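You operate a simulated robot arm through the tools that you are given. There is no shell and no other tool. Be economical: measure what you need, move in short steps, check, and stop when the job is done.

Carry out the task below with a simulated robot arm. There is one attempt and no reset: what you move stays moved.

TASK
Pull-test the teal stand's green jar and set the bond slider.
Fine: press the yellow peg on it, pull it off, back on its mat; a bare patch means LIFTS, none STAYS.
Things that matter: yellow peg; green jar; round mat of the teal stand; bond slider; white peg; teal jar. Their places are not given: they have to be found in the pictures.

It is judged by the outcome, as a careful person would: the job done as asked, and still so three seconds after it is handed in. It fails if anything else is knocked over, pushed out of place, dropped, spilled or broken.

THE ROBOT
A 7-joint arm with a two-finger parallel gripper, fixed in place. Base frame: the origin is at the foot of the arm, x ahead of it, y to its left, z up. Lengths are in mm, angles in degrees, forces in N, time in s.
With the tool pointing down near the work surface it reaches from about 300 to 700 mm from the base axis. Its first joint turns from -66.0 to 66.0 degrees. Payload 1.57 kg.
Tool frame: the origin (TCP) lies between the finger pads and is the grasp point; the fingertips stand 30 mm ahead of it; z points along the fingers, y is the line along which they close. The gripper opens to 110 mm. The fingers are 24 mm wide and 12 mm thick; the gripper's body (48 by 112 mm) begins 78 mm behind the TCP.
Orientation is told as [roll, pitch, yaw] about the base's x, y, z axes, in that order, counted from this pose: with the fingers straight down and closing along the base's y, the tool's x points along the base's -x, its y along +y and its z along -z.

THE INTERFACE
- The arm moves only by the tool servo_tool. Its argument "steps" is a list of rows, each an object (a shift or turn left out is 0, a gripper value left out holds the last) with "linear": the shift along the base's x, y, z in mm, a list of three; "turn": the turn, a rotation vector about the base's x, y, z in degrees, a list of three. In form: [{"linear": [dx, dy, dz], "turn": [ax, ay, az]}, ...]. A call has 1 to 8 rows; each row is the pose to reach, as a shift and turn from the pose commanded when the call began. "claw" is the gripper command, from -1 (shut) to 1 (fully open), values between in proportion, set as the call begins (left out, the last holds). A row lasts 0.2 s, in which the tool goes at most 50 mm and 8.6 degrees; a call with a longer step from one row to the next is refused whole, and so is a gripper value outside its range. A pose out of reach is approached as far as the arm can. The call stops where the force on the tool passes 70 N (or 10 N more than at its start, if that is more) or the arm is blocked; 0.2 s more then pass. The fingers move at their own pace (about 108 mm/s each) and stop on an object; they squeeze with about 35 N. The grip force told is the motor's: it shows also when the fingers shut on nothing. Time passes only in rows, and 0.2 s behind the last, so rows that repeat a pose let the fingers close. It gives the time, the measured TCP pose, the force on the tool (base axes), the opening and the grip force at its end, in the units of the frame above (readings bear some noise), and new pictures: "show" is both (left out), scene, wrist or none.
- Cameras (640 x 400 px; columns grow to the right, rows downward): "scene" is fixed at [163.4, -384.5, 1415.1]; the picture's right is [0.82, -0.57, 0.00], its down [-0.27, -0.39, -0.88] and it looks along [0.50, 0.73, -0.47] (base axes); focal length 360 px, centre (320, 200). "wrist" rides on the gripper at [-36, 0, -80] in the tool frame; the picture's right is [0.00, -1.00, 0.00], its down [0.97, 0.00, -0.24] and it looks along [0.24, 0.00, 0.97] (tool axes); focal length 218 px, centre (320, 200).
- pixel_to_xyz(camera, pixels): there is no depth. For up to 12 entries [column, row, z] of the newest picture of that camera ("zoom" is the newest enlarged one), the place [x, y] in the base frame at which the ray of that pixel passes the height z, good to about 2 mm. No time passes.
- close_up(camera, box): a new picture of the part [left, top, right, bottom] of that camera's present view, enlarged. No time passes.
- job_done(): hands the job in; it is judged then, once.

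Work in short steps. Measure before you move; look again where a grasp or a placing could have gone wrong, and mend it. You have 80 turns and 120 pictures in all, the two below and enlarged ones among them. Open the gripper and draw the arm clear of the work before you hand the job in, unless the task says otherwise; then end with one line.

The tools are called after "Call:" as a command line: name --argument value ..., lists and objects as JSON in quotes. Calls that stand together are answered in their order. servo_tool: Moves the arm, as the interface text tells. Its arguments: {"type":"object","properties":{"steps":{"type":"array","items":{"type":"object","properties":{"linear":{"type":"array","items":{"type":"number"}},"turn":{"type":"array","items":{"type":"number"}}}}},"claw":{"type":"number"},"show":{"type":"string","enum":["both","scene","wrist","none"]}},"required":["steps"]} The other tools are called the same way: pixel_to_xyz (camera, pixels) gives the place at which the rays of pixels pass given heights; close_up (camera, box) takes an enlarged picture of a part of a camera's view; job_done () hands the job in.

At the start:

```text
t: 0.0
ee_pos: [486.2, 31.3, 1065.6]
tool_rot: [-0.1, 0.0, 0.0]
wrist_force: [0.9, 0.1, 0.3]
gripper_width: 109.9
grasp_force: 0.2
```

scene: 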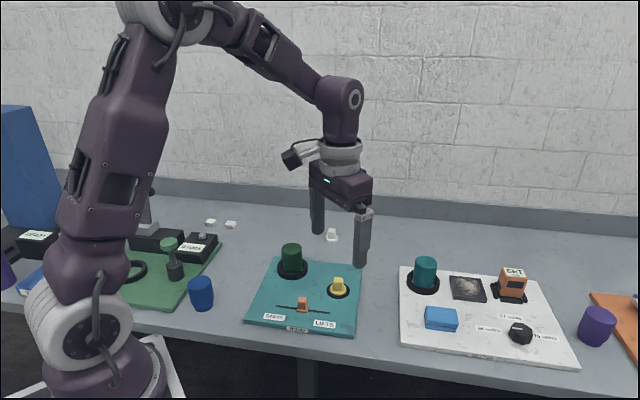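
wrist: 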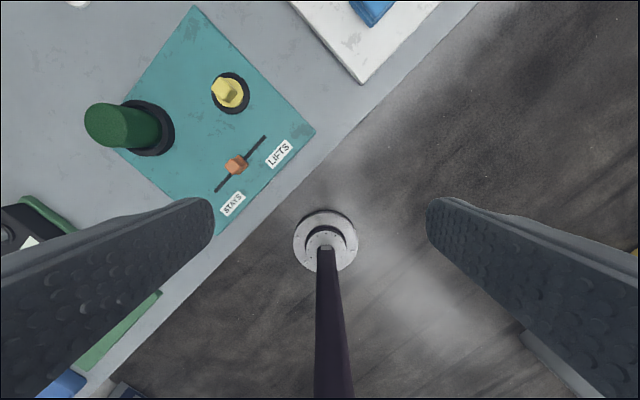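

The teal stand sits around scene (305,295), with a green jar at (292,260), a yellow peg at (338,287) and the slider at (302,303). I'll enlarge both views.

Call:
close_up --camera "scene" --box '[230, 220, 390, 340]'

Call:
close_up --camera "wrist" --box '[70, 0, 330, 240]'

Call:
pixel_to_xyz --camera "wrist" --pixels '[[230, 93, 770], [230, 93, 790], [151, 128, 770], [105, 125, 820], [236, 165, 775], [265, 137, 768], [217, 191, 768], [194, 6, 765], [314, 132, 765], [217, 235, 765]]'

```text
3.33 times, centred on (310, 280) of scene
```

zoom: 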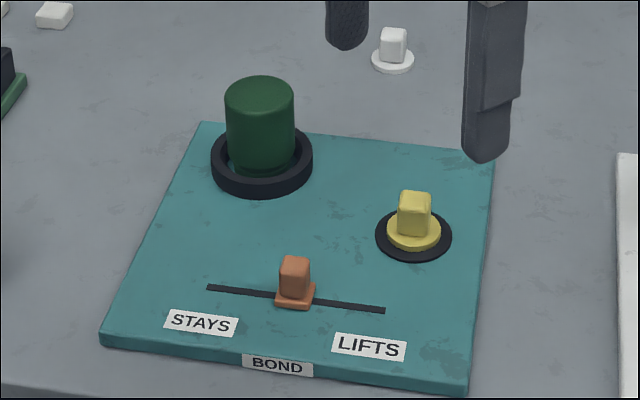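

```text
1.67 times, centred on (200, 120) of wrist
```

zoom: 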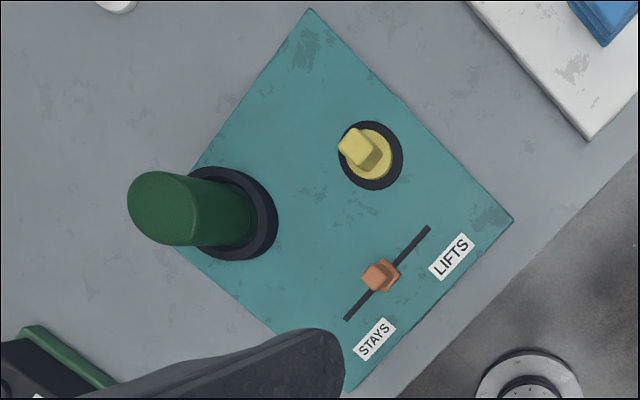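

```text
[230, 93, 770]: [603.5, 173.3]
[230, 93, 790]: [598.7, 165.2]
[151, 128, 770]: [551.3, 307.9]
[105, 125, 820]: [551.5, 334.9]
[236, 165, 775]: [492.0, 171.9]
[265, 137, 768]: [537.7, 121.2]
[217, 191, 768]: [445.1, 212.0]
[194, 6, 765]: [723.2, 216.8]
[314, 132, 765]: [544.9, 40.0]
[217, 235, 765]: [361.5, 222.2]
```

Call:
pixel_to_xyz --camera "scene" --pixels '[[338, 290, 770], [337, 279, 800], [292, 271, 770], [291, 246, 830], [302, 308, 770], [302, 298, 790], [282, 306, 768], [326, 313, 768], [332, 238, 765], [279, 257, 765], [353, 267, 765], [256, 324, 765]]'

Call:
servo_tool --steps '[{"linear": [10, 35, 0]}, {"linear": [20, 70, -5]}, {"linear": [20, 110, -10]}, {"linear": [20, 140, -15]}, {"linear": [20, 140, -15], "turn": [0, 0, 8]}, {"linear": [20, 140, -15], "turn": [0, 0, 16]}, {"linear": [20, 140, -15], "turn": [0, 0, 24]}]'

```text
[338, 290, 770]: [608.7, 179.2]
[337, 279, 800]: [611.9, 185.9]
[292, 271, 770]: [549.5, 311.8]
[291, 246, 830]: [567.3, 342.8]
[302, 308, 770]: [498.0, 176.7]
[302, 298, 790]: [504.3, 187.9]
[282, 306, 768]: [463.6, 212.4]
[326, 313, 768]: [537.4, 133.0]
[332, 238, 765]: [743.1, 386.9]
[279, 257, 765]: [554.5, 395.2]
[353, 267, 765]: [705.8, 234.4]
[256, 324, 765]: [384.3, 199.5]
```

```text
t: 1.6
ee_pos: [505.6, 171.6, 1050.6]
tool_rot: [0.0, 0.0, 24.2]
wrist_force: [0.9, -1.3, -0.5]
gripper_width: 109.9
grasp_force: 0.1
```

scene: 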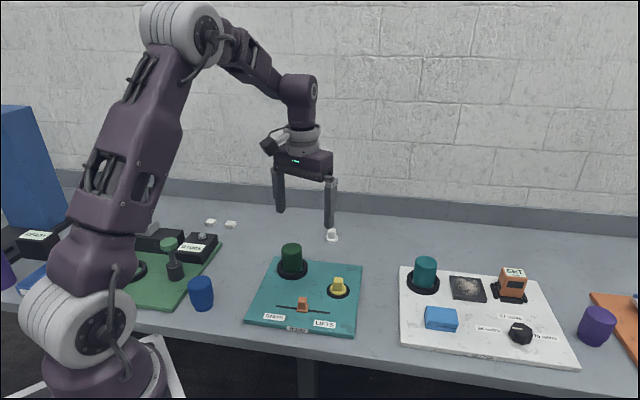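
wrist: 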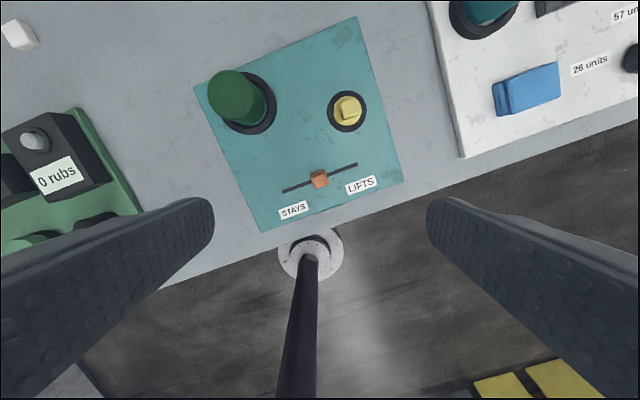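

Measured rough places: peg near (607,177), jar near (552,312), slider near (497,176), with the slider line at about -47°. I'll turn on to about 45° and come over the peg for a closer look.

Call:
servo_tool --steps '[{"linear": [25, 0, 0], "turn": [0, 0, 8]}, {"linear": [50, 0, -20], "turn": [0, 0, 16]}, {"linear": [75, 2, -50], "turn": [0, 0, 22]}, {"linear": [100, 5, -80], "turn": [0, 0, 22]}, {"linear": [100, 5, -110], "turn": [0, 0, 22]}, {"linear": [100, 5, -110], "turn": [0, 0, 22]}]'

```text
t: 3.0
ee_pos: [608.2, 177.2, 939.6]
tool_rot: [0.1, 0.1, 46.0]
wrist_force: [-0.5, 0.9, -0.3]
gripper_width: 110.1
grasp_force: 0.1
```

scene: 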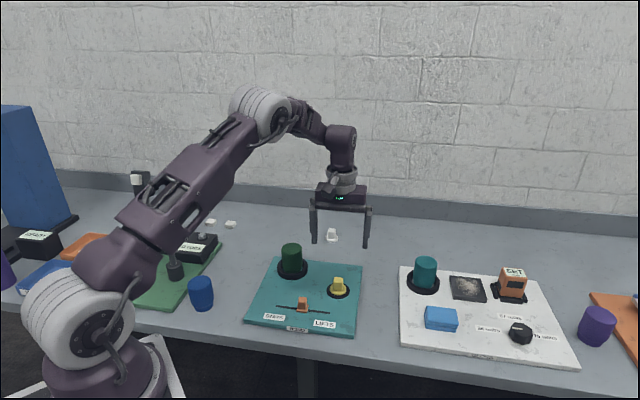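
wrist: 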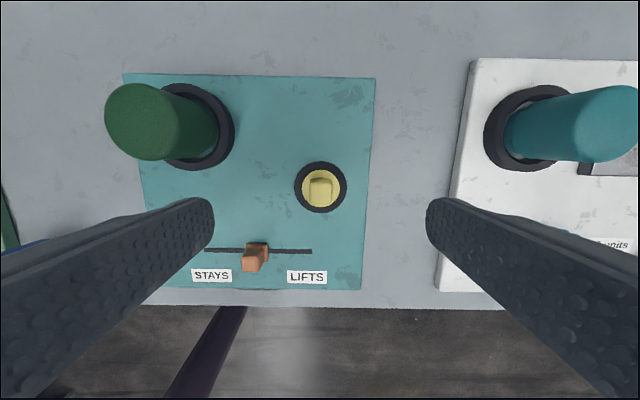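

Call:
close_up --camera "wrist" --box '[240, 140, 400, 240]'

Call:
close_up --camera "scene" --box '[260, 235, 360, 310]'

Call:
pixel_to_xyz --camera "wrist" --pixels '[[320, 187, 770], [295, 187, 770], [347, 187, 770], [321, 182, 790], [321, 190, 790], [199, 128, 785], [133, 122, 830], [255, 262, 790]]'

```text
4.00 times, centred on (320, 190) of wrist
```

zoom: 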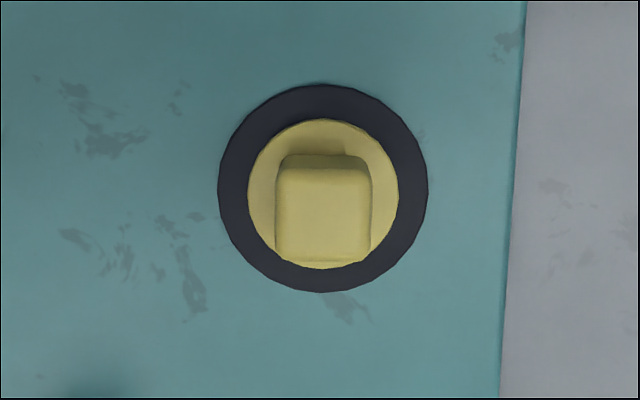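

```text
5.33 times, centred on (310, 272) of scene
```

zoom: 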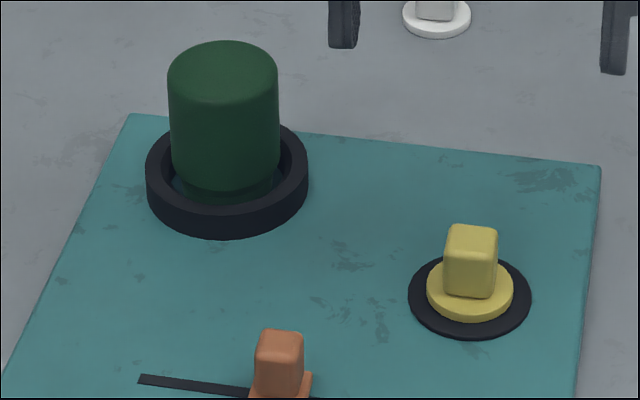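

```text
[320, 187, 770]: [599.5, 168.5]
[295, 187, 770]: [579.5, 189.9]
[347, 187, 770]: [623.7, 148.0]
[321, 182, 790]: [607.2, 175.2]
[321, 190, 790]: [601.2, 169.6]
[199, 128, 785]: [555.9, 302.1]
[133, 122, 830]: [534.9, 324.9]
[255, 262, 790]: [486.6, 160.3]
```

Combining both views, the mat centre is near (601,170) at z≈780, and the knob's top is near z≈808. I'll go down to just above it with the gripper partly open and check the centring.

Call:
servo_tool --steps '[{"linear": [-6, -6, -30]}, {"linear": [-6, -6, -60]}, {"linear": [-6, -6, -80]}, {"linear": [-6, -6, -80]}]' --claw 0.1

```text
t: 4.0
ee_pos: [600.1, 170.3, 862.3]
tool_rot: [0.0, 0.1, 45.9]
wrist_force: [-0.8, 0.1, 0.6]
gripper_width: 60.6
grasp_force: 0.0
```

scene: 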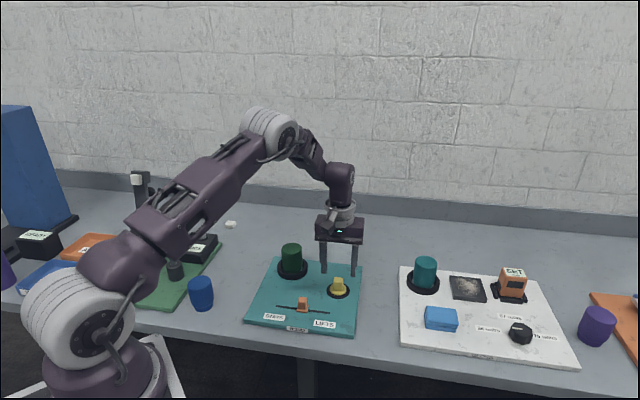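
wrist: 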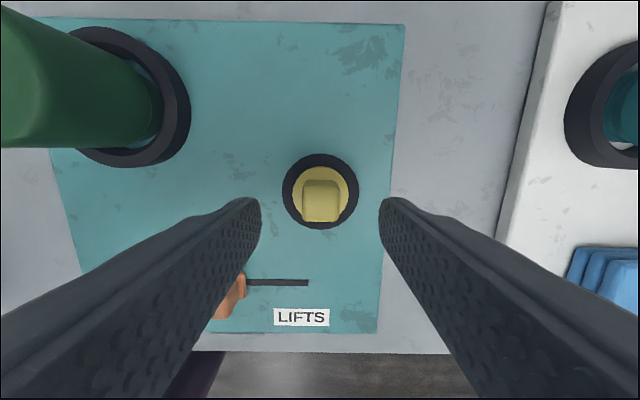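

Call:
close_up --camera "wrist" --box '[260, 140, 380, 240]'

Call:
pixel_to_xyz --camera "wrist" --pixels '[[320.5, 191, 781], [321, 203, 808], [283, 191, 781], [358, 191, 781]]'

```text
4.00 times, centred on (320, 190) of wrist
```

zoom: 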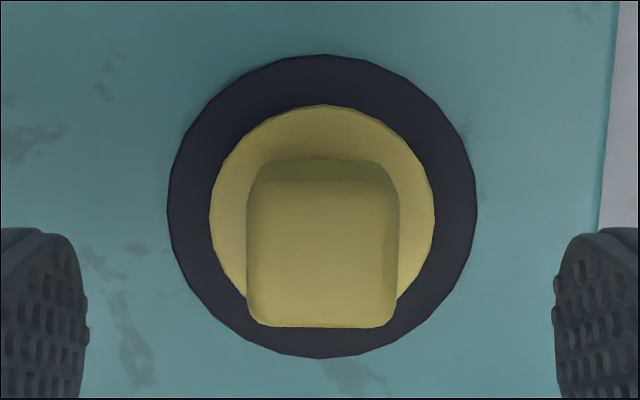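

```text
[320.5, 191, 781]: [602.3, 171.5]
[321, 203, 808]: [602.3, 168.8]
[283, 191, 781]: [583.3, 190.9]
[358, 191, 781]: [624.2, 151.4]
```

The peg is centred under the TCP at about (602,170). I'll go down to TCP z≈822 and then close.

Call:
servo_tool --steps '[{"linear": [1.5, 0, -20]}, {"linear": [1.5, 0, -40]}, {"linear": [1.5, 0, -40]}]' --show "none"

Call:
servo_tool --steps '[{}, {}, {}]' --claw -1

```text
t: 4.8
ee_pos: [602.1, 168.9, 821.5]
tool_rot: [-0.1, 0.0, 46.0]
wrist_force: [0.6, -0.6, 0.0]
gripper_width: 60.6
grasp_force: 0.1
```

```text
t: 5.6
ee_pos: [601.4, 169.3, 821.6]
tool_rot: [0.0, 0.0, 46.0]
wrist_force: [0.7, 0.6, -0.4]
gripper_width: 22.7
grasp_force: 35.2
```

scene: 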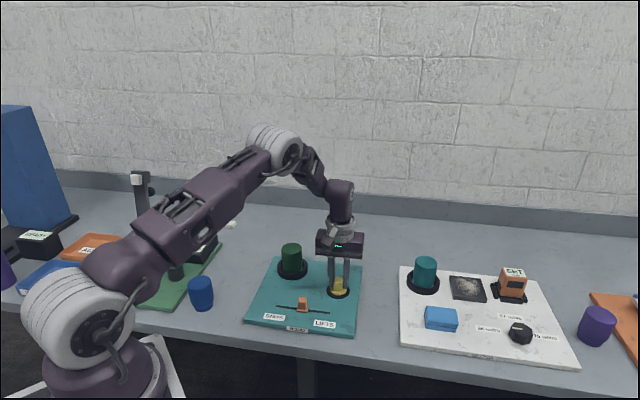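
wrist: 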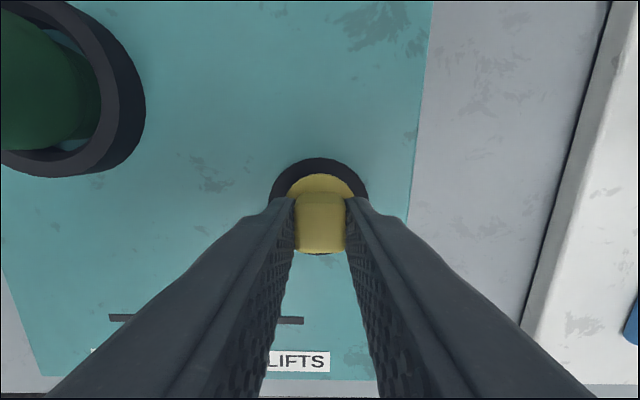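

The knob is gripped (22.7 mm, 35 N). I'll lift it straight up to see the jar.

Call:
servo_tool --steps '[{"linear": [0, 0, 20]}, {"linear": [0, 0, 60]}, {"linear": [0, 0, 100]}, {"linear": [-10, 30, 130]}, {"linear": [-20, 60, 130]}, {"linear": [-20, 60, 130]}]'

```text
t: 7.0
ee_pos: [581.3, 230.2, 951.5]
tool_rot: [0.0, 0.0, 46.0]
wrist_force: [1.2, 0.8, -0.7]
gripper_width: 22.4
grasp_force: 34.8
```

scene: 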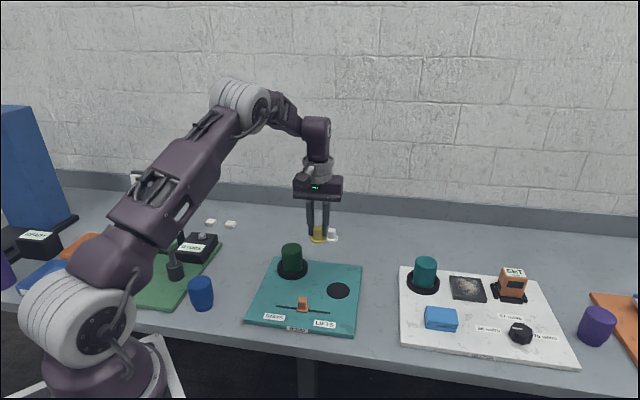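
wrist: 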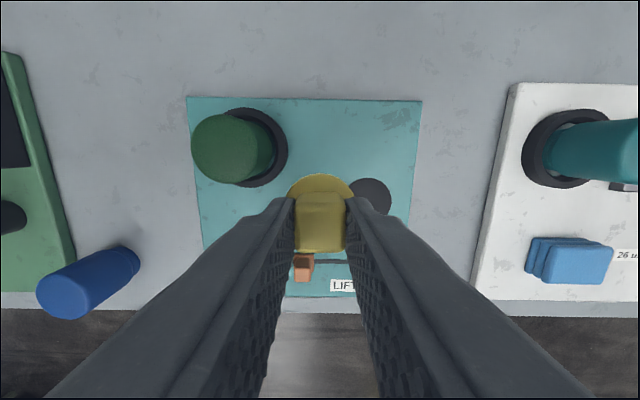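

Call:
close_up --camera "wrist" --box '[170, 80, 330, 200]'

Call:
close_up --camera "scene" --box '[250, 220, 350, 300]'

Call:
pixel_to_xyz --camera "wrist" --pixels '[[254, 148, 790], [225, 149, 840], [225, 149, 860]]'

Call:
pixel_to_xyz --camera "scene" --pixels '[[292, 248, 840], [292, 248, 860], [292, 271, 780]]'

```text
3.33 times, centred on (250, 140) of wrist
```

zoom: 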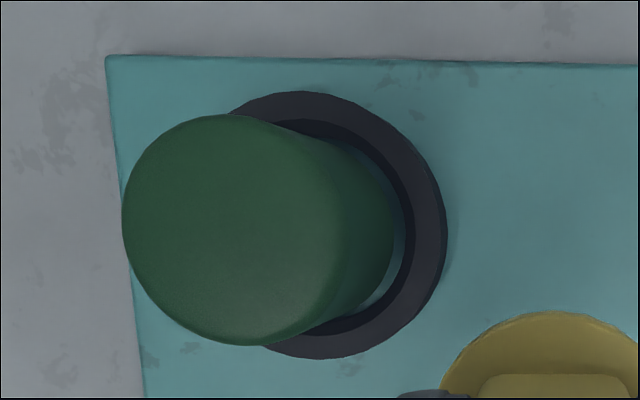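

```text
5.00 times, centred on (300, 260) of scene
```

zoom: 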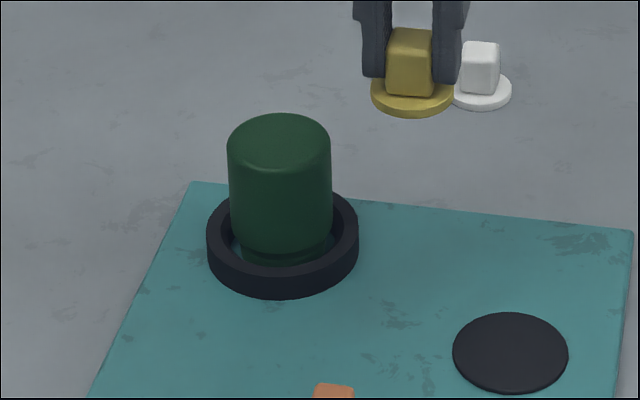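

```text
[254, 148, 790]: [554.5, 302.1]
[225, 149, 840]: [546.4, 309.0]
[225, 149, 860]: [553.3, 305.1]
```

```text
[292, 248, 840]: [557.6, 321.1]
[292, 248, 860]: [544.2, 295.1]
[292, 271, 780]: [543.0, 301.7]
```

Both views put the jar top's centre at about (550,306), z≈851. With the peg's bottom 40 mm below the TCP, contact should come at TCP z≈891. I'll move over it at z≈915 and check.

Call:
servo_tool --steps '[{"linear": [-12, 30, 0]}, {"linear": [-24, 60, 0]}, {"linear": [-31, 76, 0]}, {"linear": [-31, 76, -20]}, {"linear": [-31, 76, -36]}, {"linear": [-31, 76, -36]}]'

Call:
close_up --camera "scene" --box '[250, 210, 350, 290]'

Call:
close_up --camera "wrist" --box '[240, 120, 400, 240]'

```text
t: 8.4
ee_pos: [550.3, 305.9, 915.1]
tool_rot: [0.0, 0.0, 46.0]
wrist_force: [-0.8, 0.0, 0.3]
gripper_width: 22.7
grasp_force: 34.8
```

scene: 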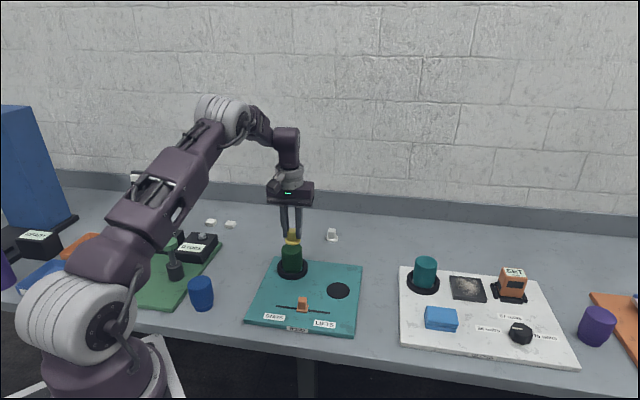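
wrist: 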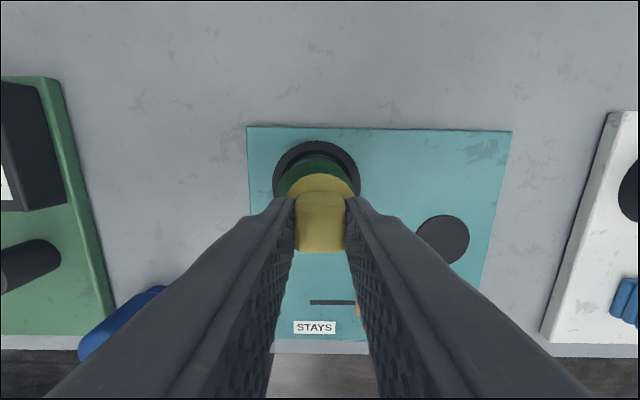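

```text
5.00 times, centred on (300, 250) of scene
```

zoom: 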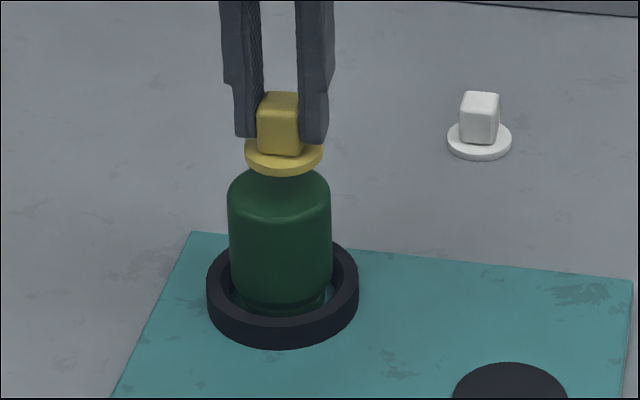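

```text
3.33 times, centred on (320, 180) of wrist
```

zoom: 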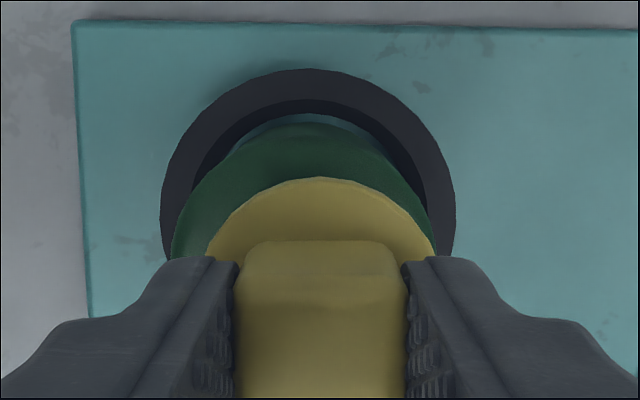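

In the close-ups the jar's centre is about 3.5 mm to the left of the peg (scene and wrist agree). I'll shift by (-2.3,+2.3) and descend toward contact.

Call:
servo_tool --steps '[{"linear": [-2.3, 2.3, 0]}, {"linear": [-2.3, 2.3, -10]}, {"linear": [-2.3, 2.3, -18]}, {"linear": [-2.3, 2.3, -21]}, {"linear": [-2.3, 2.3, -21]}]' --show "scene"

Call:
close_up --camera "scene" --box '[250, 210, 350, 290]'

```text
t: 9.6
ee_pos: [549.3, 308.4, 893.6]
tool_rot: [0.1, 0.0, 46.0]
wrist_force: [0.2, -0.3, 0.0]
gripper_width: 22.6
grasp_force: 35.3
```

scene: 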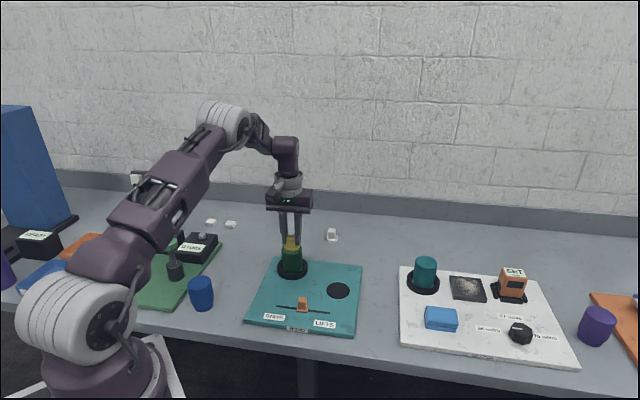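

```text
5.00 times, centred on (300, 250) of scene
```

zoom: 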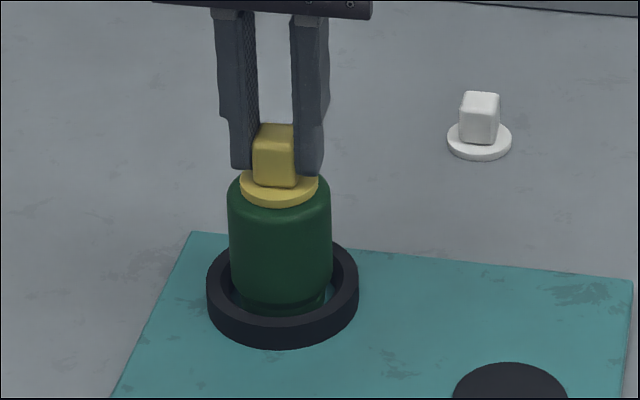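

It sits just above the top, with no contact force yet. I'll go down in 1 mm rows until the force shows.

Call:
servo_tool --steps '[{"linear": [0, 0, -1]}, {"linear": [0, 0, -2]}, {"linear": [0, 0, -3]}]' --show "none"

```text
t: 10.4
ee_pos: [548.7, 308.1, 893.9]
tool_rot: [-0.2, -0.2, 46.0]
wrist_force: [-1.8, 0.9, 26.0]
gripper_width: 22.6
grasp_force: 34.6
```

Pressing at 26 N. I'll hold for about a second and then pull straight up slowly.

Call:
servo_tool --steps '[{}, {}, {}, {}, {}, {}]' --show "none"

Call:
servo_tool --steps '[{"linear": [0, 0, 2]}, {"linear": [0, 0, 4]}, {"linear": [0, 0, 6]}, {"linear": [0, 0, 8]}]' --show "scene"

Call:
close_up --camera "scene" --box '[250, 210, 350, 290]'

```text
t: 11.8
ee_pos: [548.2, 307.4, 890.7]
tool_rot: [0.0, -0.1, 45.9]
wrist_force: [3.8, 3.7, 28.3]
gripper_width: 22.7
grasp_force: 34.8
```

```text
t: 12.8
ee_pos: [547.9, 307.6, 898.2]
tool_rot: [-0.1, 0.0, 46.0]
wrist_force: [-0.4, -0.1, 0.0]
gripper_width: 22.5
grasp_force: 35.6
```

scene: 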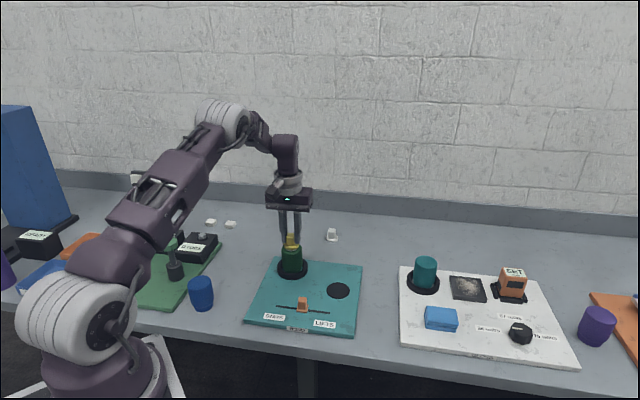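

```text
5.00 times, centred on (300, 250) of scene
```

zoom: 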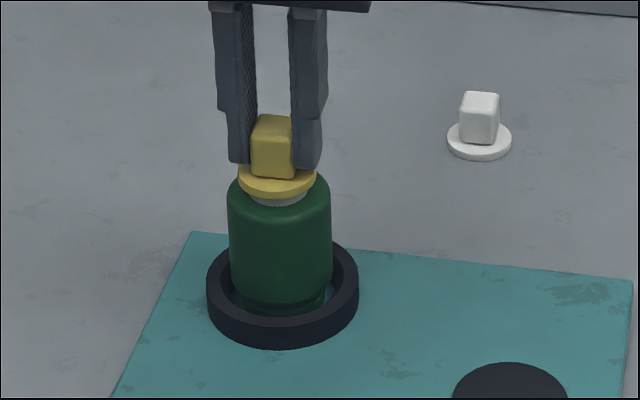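

A pale area appears under the peg. I'll lift clear and move toward the mat to look at the jar top.

Call:
servo_tool --steps '[{"linear": [0, 0, 20]}, {"linear": [0, 0, 50]}, {"linear": [10, -25, 52]}, {"linear": [20, -50, 52]}, {"linear": [30, -80, 52]}, {"linear": [40, -110, 52]}, {"linear": [54, -137, 52]}, {"linear": [54, -137, 52]}]'

Call:
close_up --camera "scene" --box '[250, 210, 370, 300]'

Call:
close_up --camera "wrist" --box '[100, 60, 400, 260]'

```text
t: 14.6
ee_pos: [603.0, 171.0, 952.1]
tool_rot: [0.0, 0.0, 46.0]
wrist_force: [-0.3, 0.0, -0.4]
gripper_width: 22.7
grasp_force: 34.9
```

scene: 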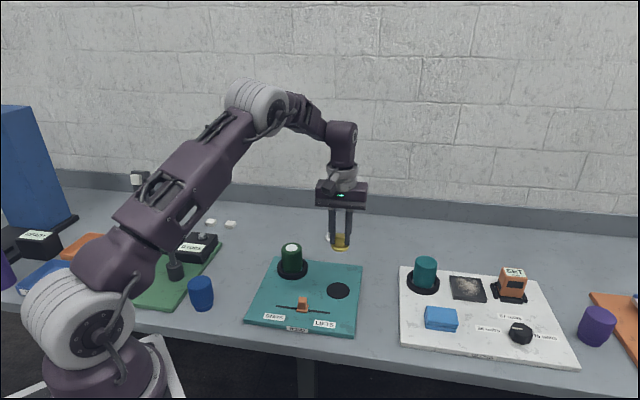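
wrist: 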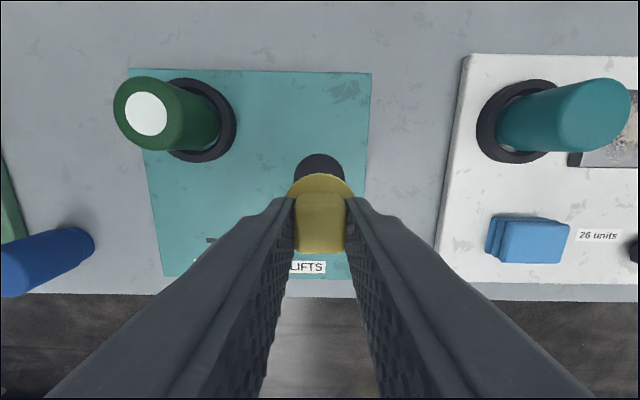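

```text
4.44 times, centred on (310, 255) of scene
```

zoom: 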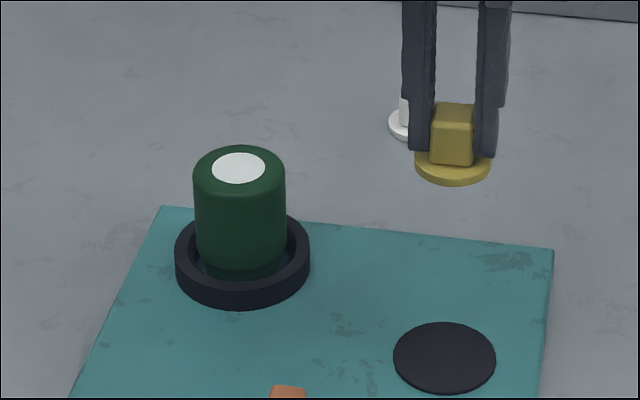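

```text
2.00 times, centred on (250, 160) of wrist
```

zoom: 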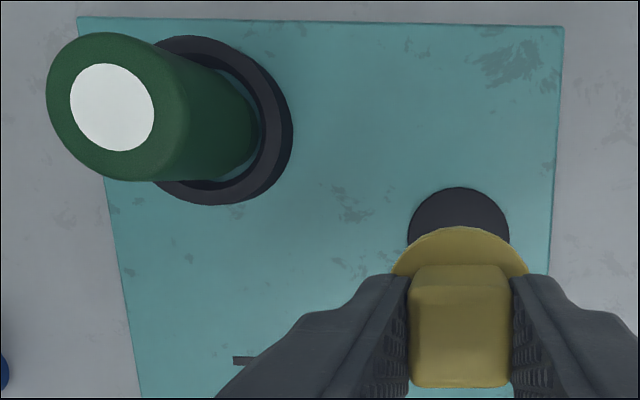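

There is a clear bare white patch, so the answer is LIFTS. Now I'll lower the peg back onto its mat at (601.5,169.5).

Call:
servo_tool --steps '[{"linear": [-1.5, -1.5, -40]}, {"linear": [-1.5, -1.5, -80]}, {"linear": [-1.5, -1.5, -110]}, {"linear": [-1.5, -1.5, -120]}, {"linear": [-1.5, -1.5, -124]}, {"linear": [-1.5, -1.5, -127]}, {"linear": [-1.5, -1.5, -128]}]'

Call:
close_up --camera "scene" --box '[290, 240, 390, 315]'

```text
t: 16.2
ee_pos: [600.5, 171.2, 824.1]
tool_rot: [0.1, 0.0, 46.0]
wrist_force: [0.5, -0.1, 0.1]
gripper_width: 22.6
grasp_force: 34.9
```

scene: 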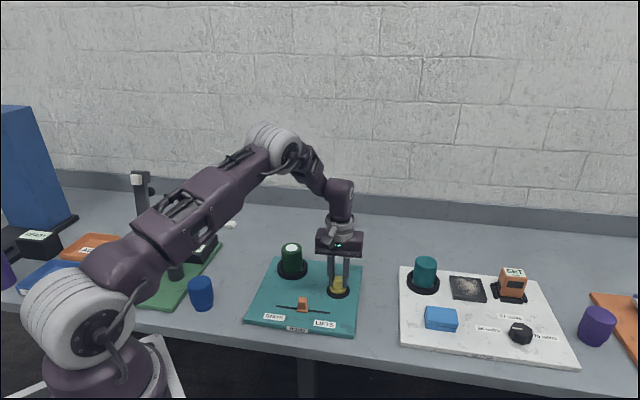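
wrist: 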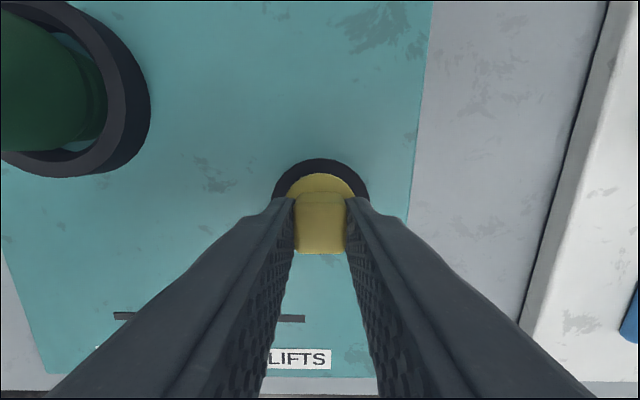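

```text
5.33 times, centred on (340, 278) of scene
```

zoom: 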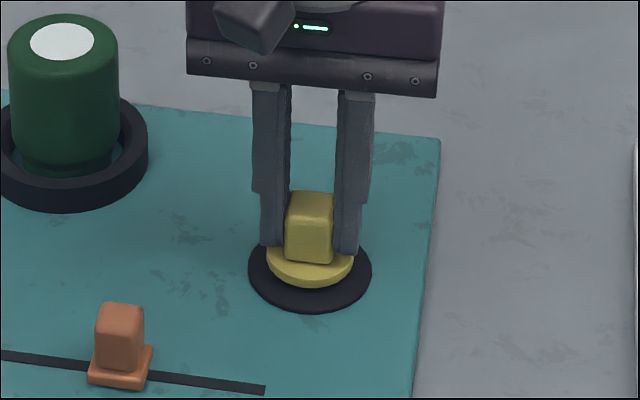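

Positioned over the mat about 2 mm up. I'll lower until there's light contact, then release.

Call:
servo_tool --steps '[{"linear": [0.5, -1, -1]}, {"linear": [0.5, -1, -2]}, {"linear": [0.5, -1, -2.7]}, {"linear": [0.5, -1, -2.7]}]' --show "none"

```text
t: 17.2
ee_pos: [601.4, 168.0, 820.9]
tool_rot: [0.0, -0.1, 46.0]
wrist_force: [1.0, 0.3, 0.4]
gripper_width: 22.7
grasp_force: 35.0
```

Call:
servo_tool --steps '[{"linear": [0, 0.5, -0.5]}, {"linear": [0, 0.5, -1]}]' --show "none"

```text
t: 17.8
ee_pos: [602.1, 167.8, 819.8]
tool_rot: [0.0, 0.0, 46.0]
wrist_force: [0.1, -0.8, 2.8]
gripper_width: 22.7
grasp_force: 35.7
```

Light contact (2.8 N). I'll open partway and then rise straight up.

Call:
servo_tool --steps '[{}, {}, {}]' --claw 0.1 --show "none"

Call:
servo_tool --steps '[{"linear": [0, 0, 30]}, {"linear": [0, 0, 60]}, {"linear": [0, 0, 100]}, {"linear": [0, 0, 120]}, {"linear": [-30, 0, 120]}, {"linear": [-60, 0, 120]}, {"linear": [-80, 10, 120]}, {"linear": [-80, 10, 120]}]'

Call:
close_up --camera "wrist" --box '[220, 60, 460, 260]'

Call:
close_up --camera "scene" --box '[240, 250, 370, 340]'

```text
t: 18.6
ee_pos: [601.4, 167.9, 818.3]
tool_rot: [0.0, 0.0, 46.0]
wrist_force: [0.2, 0.1, -0.4]
gripper_width: 60.6
grasp_force: 0.1
```

```text
t: 20.4
ee_pos: [519.9, 179.6, 938.7]
tool_rot: [0.0, 0.0, 46.0]
wrist_force: [0.2, 0.4, 0.2]
gripper_width: 60.3
grasp_force: 0.1
```

scene: 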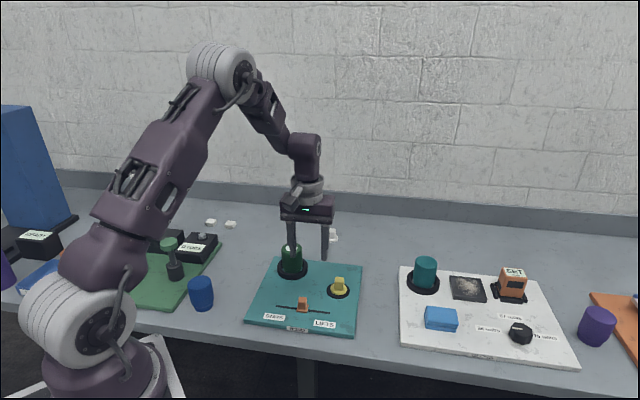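
wrist: 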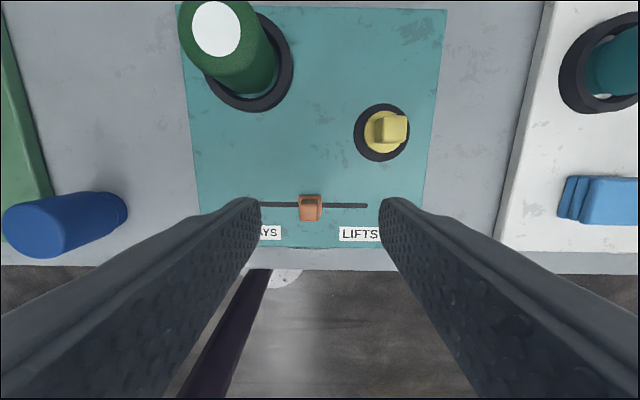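

```text
2.00 times, centred on (340, 160) of wrist
```

zoom: 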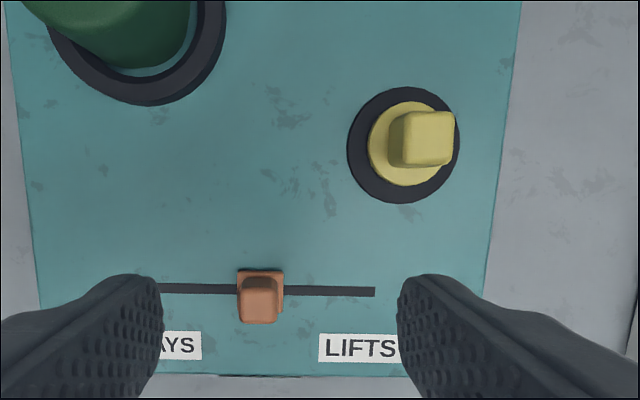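

```text
4.44 times, centred on (305, 295) of scene
```

zoom: 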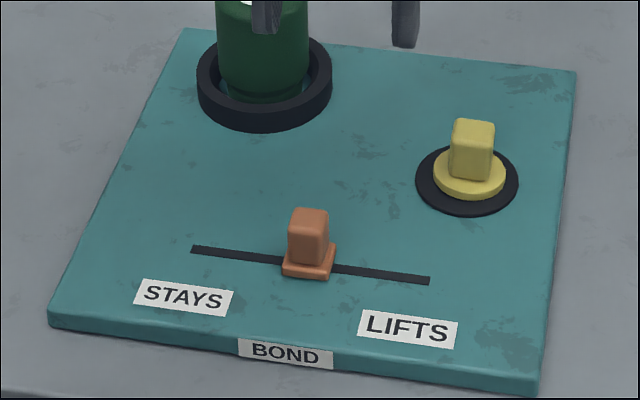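

The peg is back, upright on its mat. Now I'll measure the slider at wrist (310,207), the slot's LIFTS end at (367,206), and the peg.

Call:
pixel_to_xyz --camera "wrist" --pixels '[[310.5, 199, 784], [310, 210, 805], [299, 210, 805], [320, 210, 805], [367, 206, 781], [262, 204, 781], [310, 205, 781], [361, 234, 781]]'

Call:
pixel_to_xyz --camera "scene" --pixels '[[302.5, 308, 784], [302.5, 298, 805], [329.5, 313, 781], [276, 306, 781]]'

```text
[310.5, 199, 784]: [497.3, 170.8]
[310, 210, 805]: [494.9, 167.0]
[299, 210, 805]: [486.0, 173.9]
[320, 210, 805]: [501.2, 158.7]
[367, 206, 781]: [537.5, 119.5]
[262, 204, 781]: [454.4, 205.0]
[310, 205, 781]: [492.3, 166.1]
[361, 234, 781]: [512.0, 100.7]
```

```text
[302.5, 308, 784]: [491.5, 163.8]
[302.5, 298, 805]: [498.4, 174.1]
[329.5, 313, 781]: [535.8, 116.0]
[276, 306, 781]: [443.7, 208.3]
```

The slider tab is at about (495,167), and the LIFTS end of the slot at (537,119). I'll move above the tab, lower with the fingers straddling it along the slot, and check.

Call:
servo_tool --steps '[{"linear": [-25, -12.5, -20]}, {"linear": [-25, -12.5, -60]}, {"linear": [-25, -12.5, -85]}, {"linear": [-25, -12.5, -85]}]'

Call:
close_up --camera "wrist" --box '[240, 140, 400, 260]'

Call:
close_up --camera "scene" --box '[250, 250, 350, 325]'

```text
t: 21.4
ee_pos: [496.8, 166.8, 854.9]
tool_rot: [0.0, 0.0, 46.0]
wrist_force: [0.3, 0.5, 0.2]
gripper_width: 60.6
grasp_force: 0.0
```

scene: 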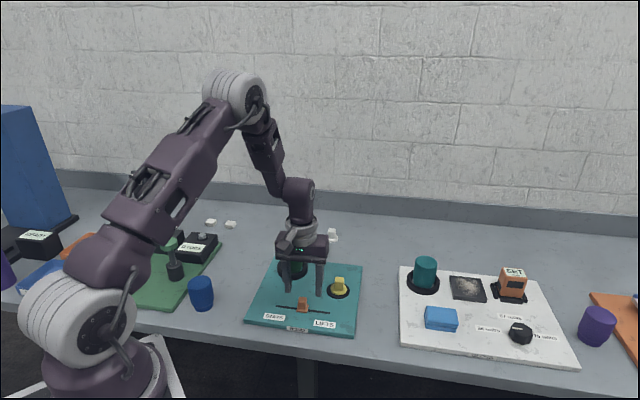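
wrist: 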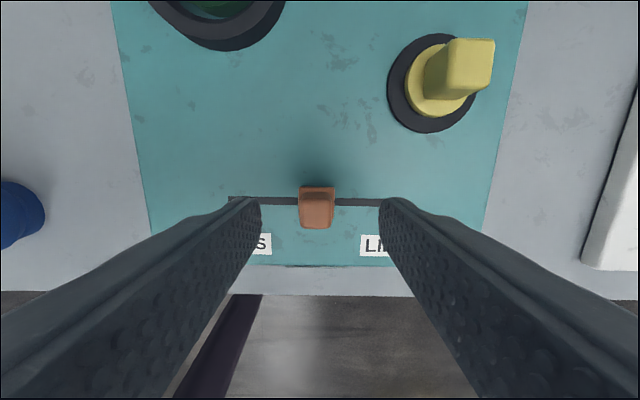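

```text
3.33 times, centred on (320, 200) of wrist
```

zoom: 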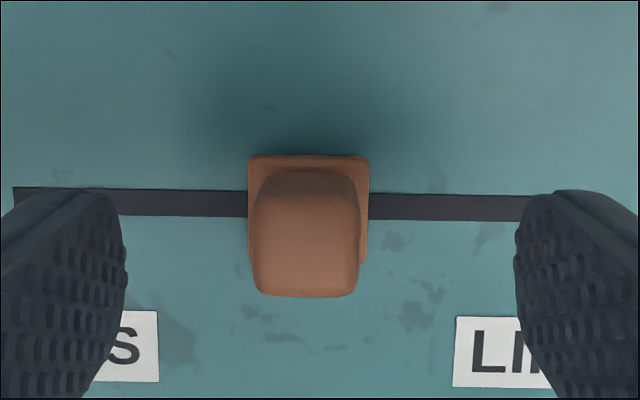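

```text
5.33 times, centred on (300, 288) of scene
```

zoom: 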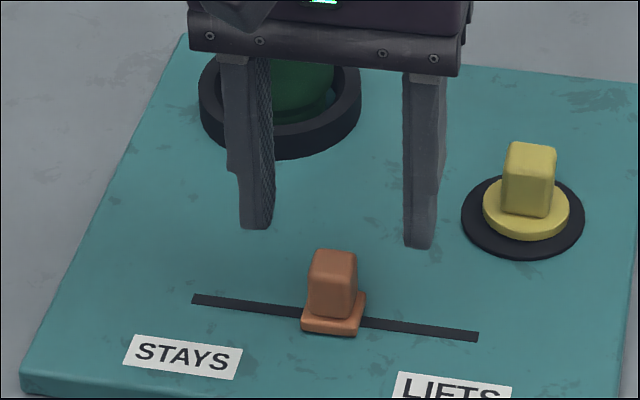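

It's well aligned, needing about 2 mm along the slot. I'll shift, descend to TCP z≈822 and close.

Call:
servo_tool --steps '[{"linear": [-1.7, 1.6, -16]}, {"linear": [-1.7, 1.6, -32]}, {"linear": [-1.7, 1.6, -32]}]' --show "none"

Call:
servo_tool --steps '[{}, {}, {}]' --claw -1

```text
t: 22.2
ee_pos: [494.5, 170.2, 820.4]
tool_rot: [0.0, 0.0, 46.0]
wrist_force: [0.4, 0.1, 0.1]
gripper_width: 60.5
grasp_force: 0.1
```

```text
t: 23.0
ee_pos: [493.8, 168.9, 822.3]
tool_rot: [0.0, 0.0, 46.1]
wrist_force: [-0.6, 1.1, -2.7]
gripper_width: 19.4
grasp_force: 33.6
```

scene: 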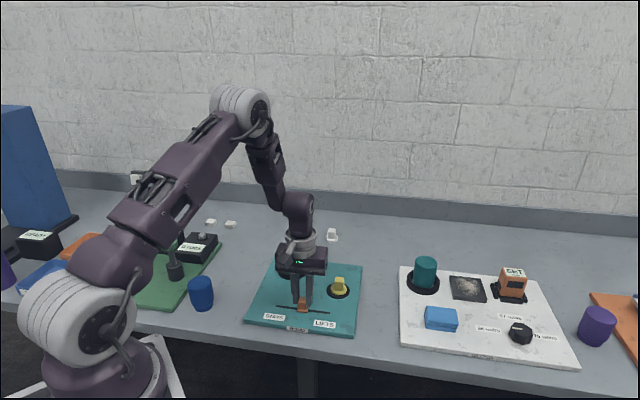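
wrist: 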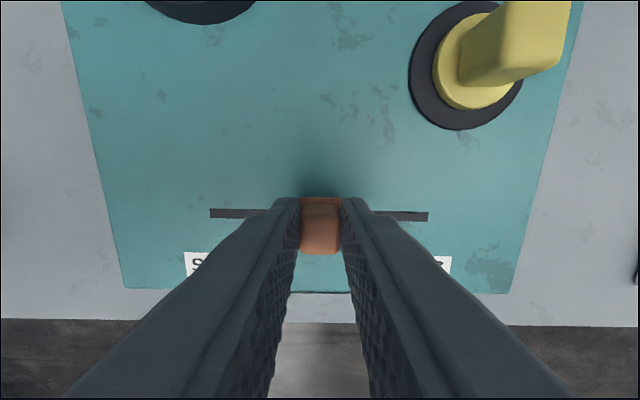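

The tab is gripped. I'll slide it along (0.709,-0.705) toward LIFTS, about 40 mm in small steps.

Call:
servo_tool --steps '[{"linear": [4.3, -4.2, 0]}, {"linear": [8.5, -8.5, 0]}, {"linear": [12.8, -12.7, 0]}, {"linear": [17, -16.9, 0]}, {"linear": [21.3, -21.2, 0]}, {"linear": [25.5, -25.4, 0]}, {"linear": [28.4, -28.2, 0]}]'

```text
t: 24.6
ee_pos: [523.2, 139.8, 822.4]
tool_rot: [0.0, 0.0, 45.9]
wrist_force: [2.5, 3.4, 9.0]
gripper_width: 19.1
grasp_force: 33.0
```

scene: 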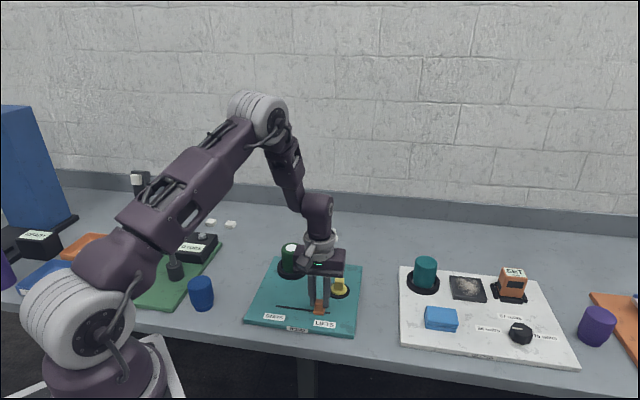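
wrist: 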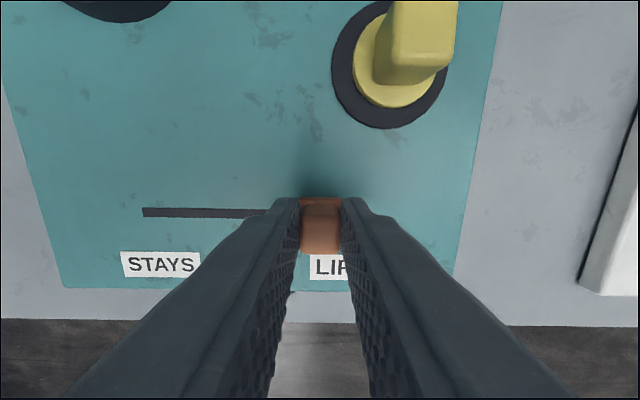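

The slider follows. I'll go on gently toward the end of its travel.

Call:
servo_tool --steps '[{"linear": [1.8, -1.8, 0]}, {"linear": [3.5, -3.5, 0]}, {"linear": [5.3, -5.3, 0]}, {"linear": [7.1, -7.1, 0]}]'

Call:
close_up --camera "scene" --box '[250, 260, 370, 340]'

```text
t: 25.6
ee_pos: [531.1, 133.6, 822.9]
tool_rot: [0.0, -0.2, 46.0]
wrist_force: [4.9, 4.8, 12.7]
gripper_width: 19.4
grasp_force: 33.1
```

scene: 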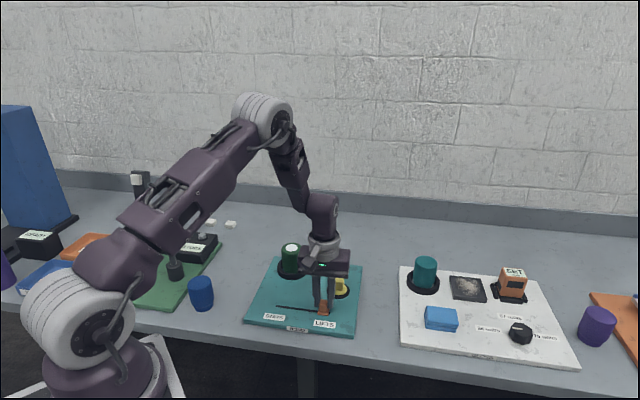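
wrist: 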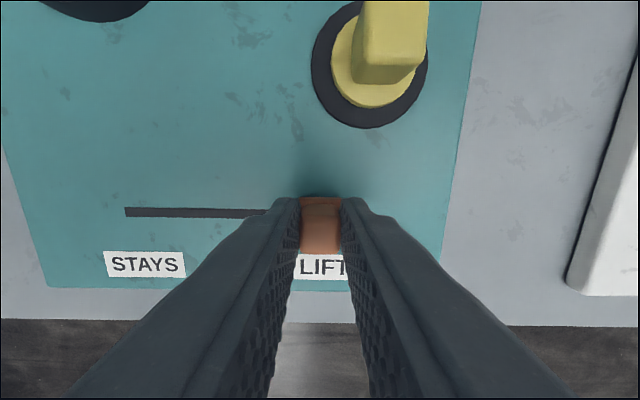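

```text
5.00 times, centred on (310, 300) of scene
```

zoom: 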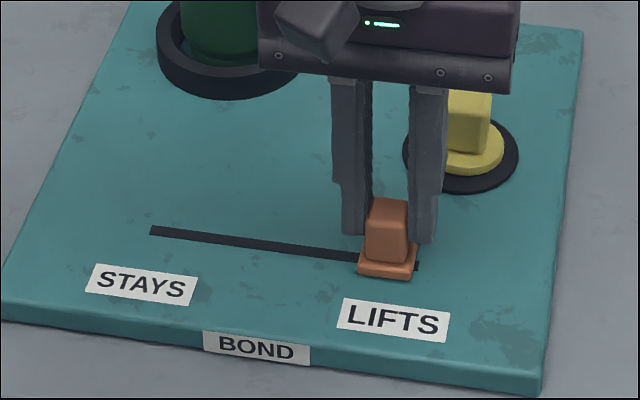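

The tab is above the LIFTS label with almost no slot left. I'll nudge it a little more to make sure it's at the end stop.

Call:
servo_tool --steps '[{"linear": [1.4, -1, 0.5]}, {"linear": [2.5, -1.9, 0.5]}, {"linear": [3.5, -2.9, 0.5]}]' --show "none"

```text
t: 26.4
ee_pos: [534.2, 130.8, 821.9]
tool_rot: [-0.1, 0.1, 46.0]
wrist_force: [7.3, 6.3, -3.6]
gripper_width: 19.0
grasp_force: 33.4
```

There's no resistance along the slot, only side load pointing (+,+). I'll relieve that and go a few mm further.

Call:
servo_tool --steps '[{"linear": [1.8, 0, 0]}, {"linear": [3, -0.6, 0]}, {"linear": [4.2, -1.8, 0]}, {"linear": [4.2, -1.8, 0]}]'

Call:
close_up --camera "scene" --box '[250, 260, 370, 340]'

```text
t: 27.4
ee_pos: [537.5, 126.8, 821.9]
tool_rot: [0.0, 0.2, 46.0]
wrist_force: [-5.6, -6.0, 6.3]
gripper_width: 19.2
grasp_force: 33.3
```

scene: 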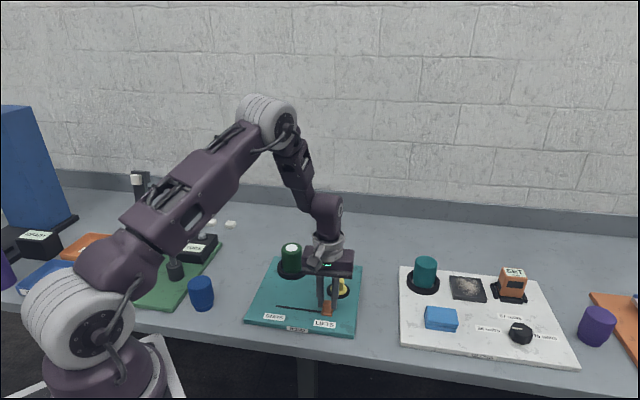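
wrist: 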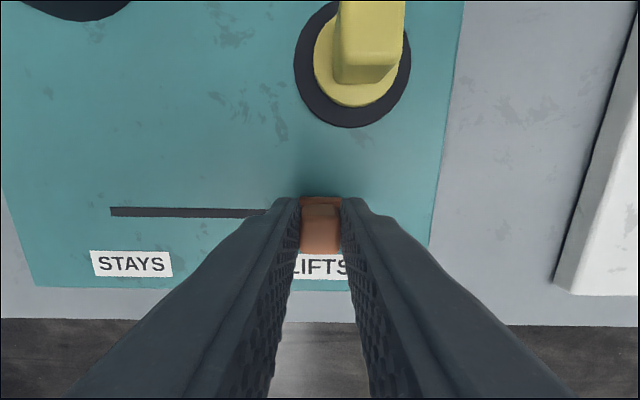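

```text
5.00 times, centred on (310, 300) of scene
```

zoom: 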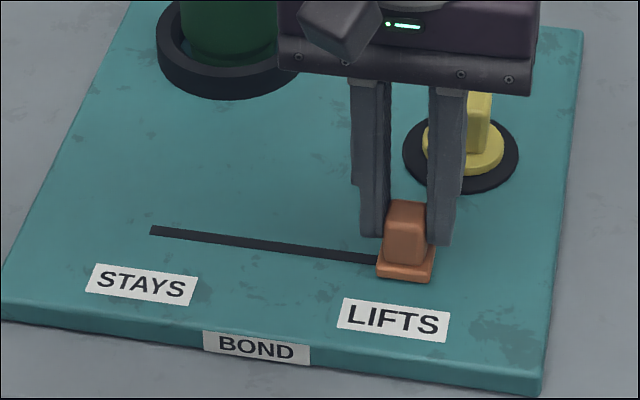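

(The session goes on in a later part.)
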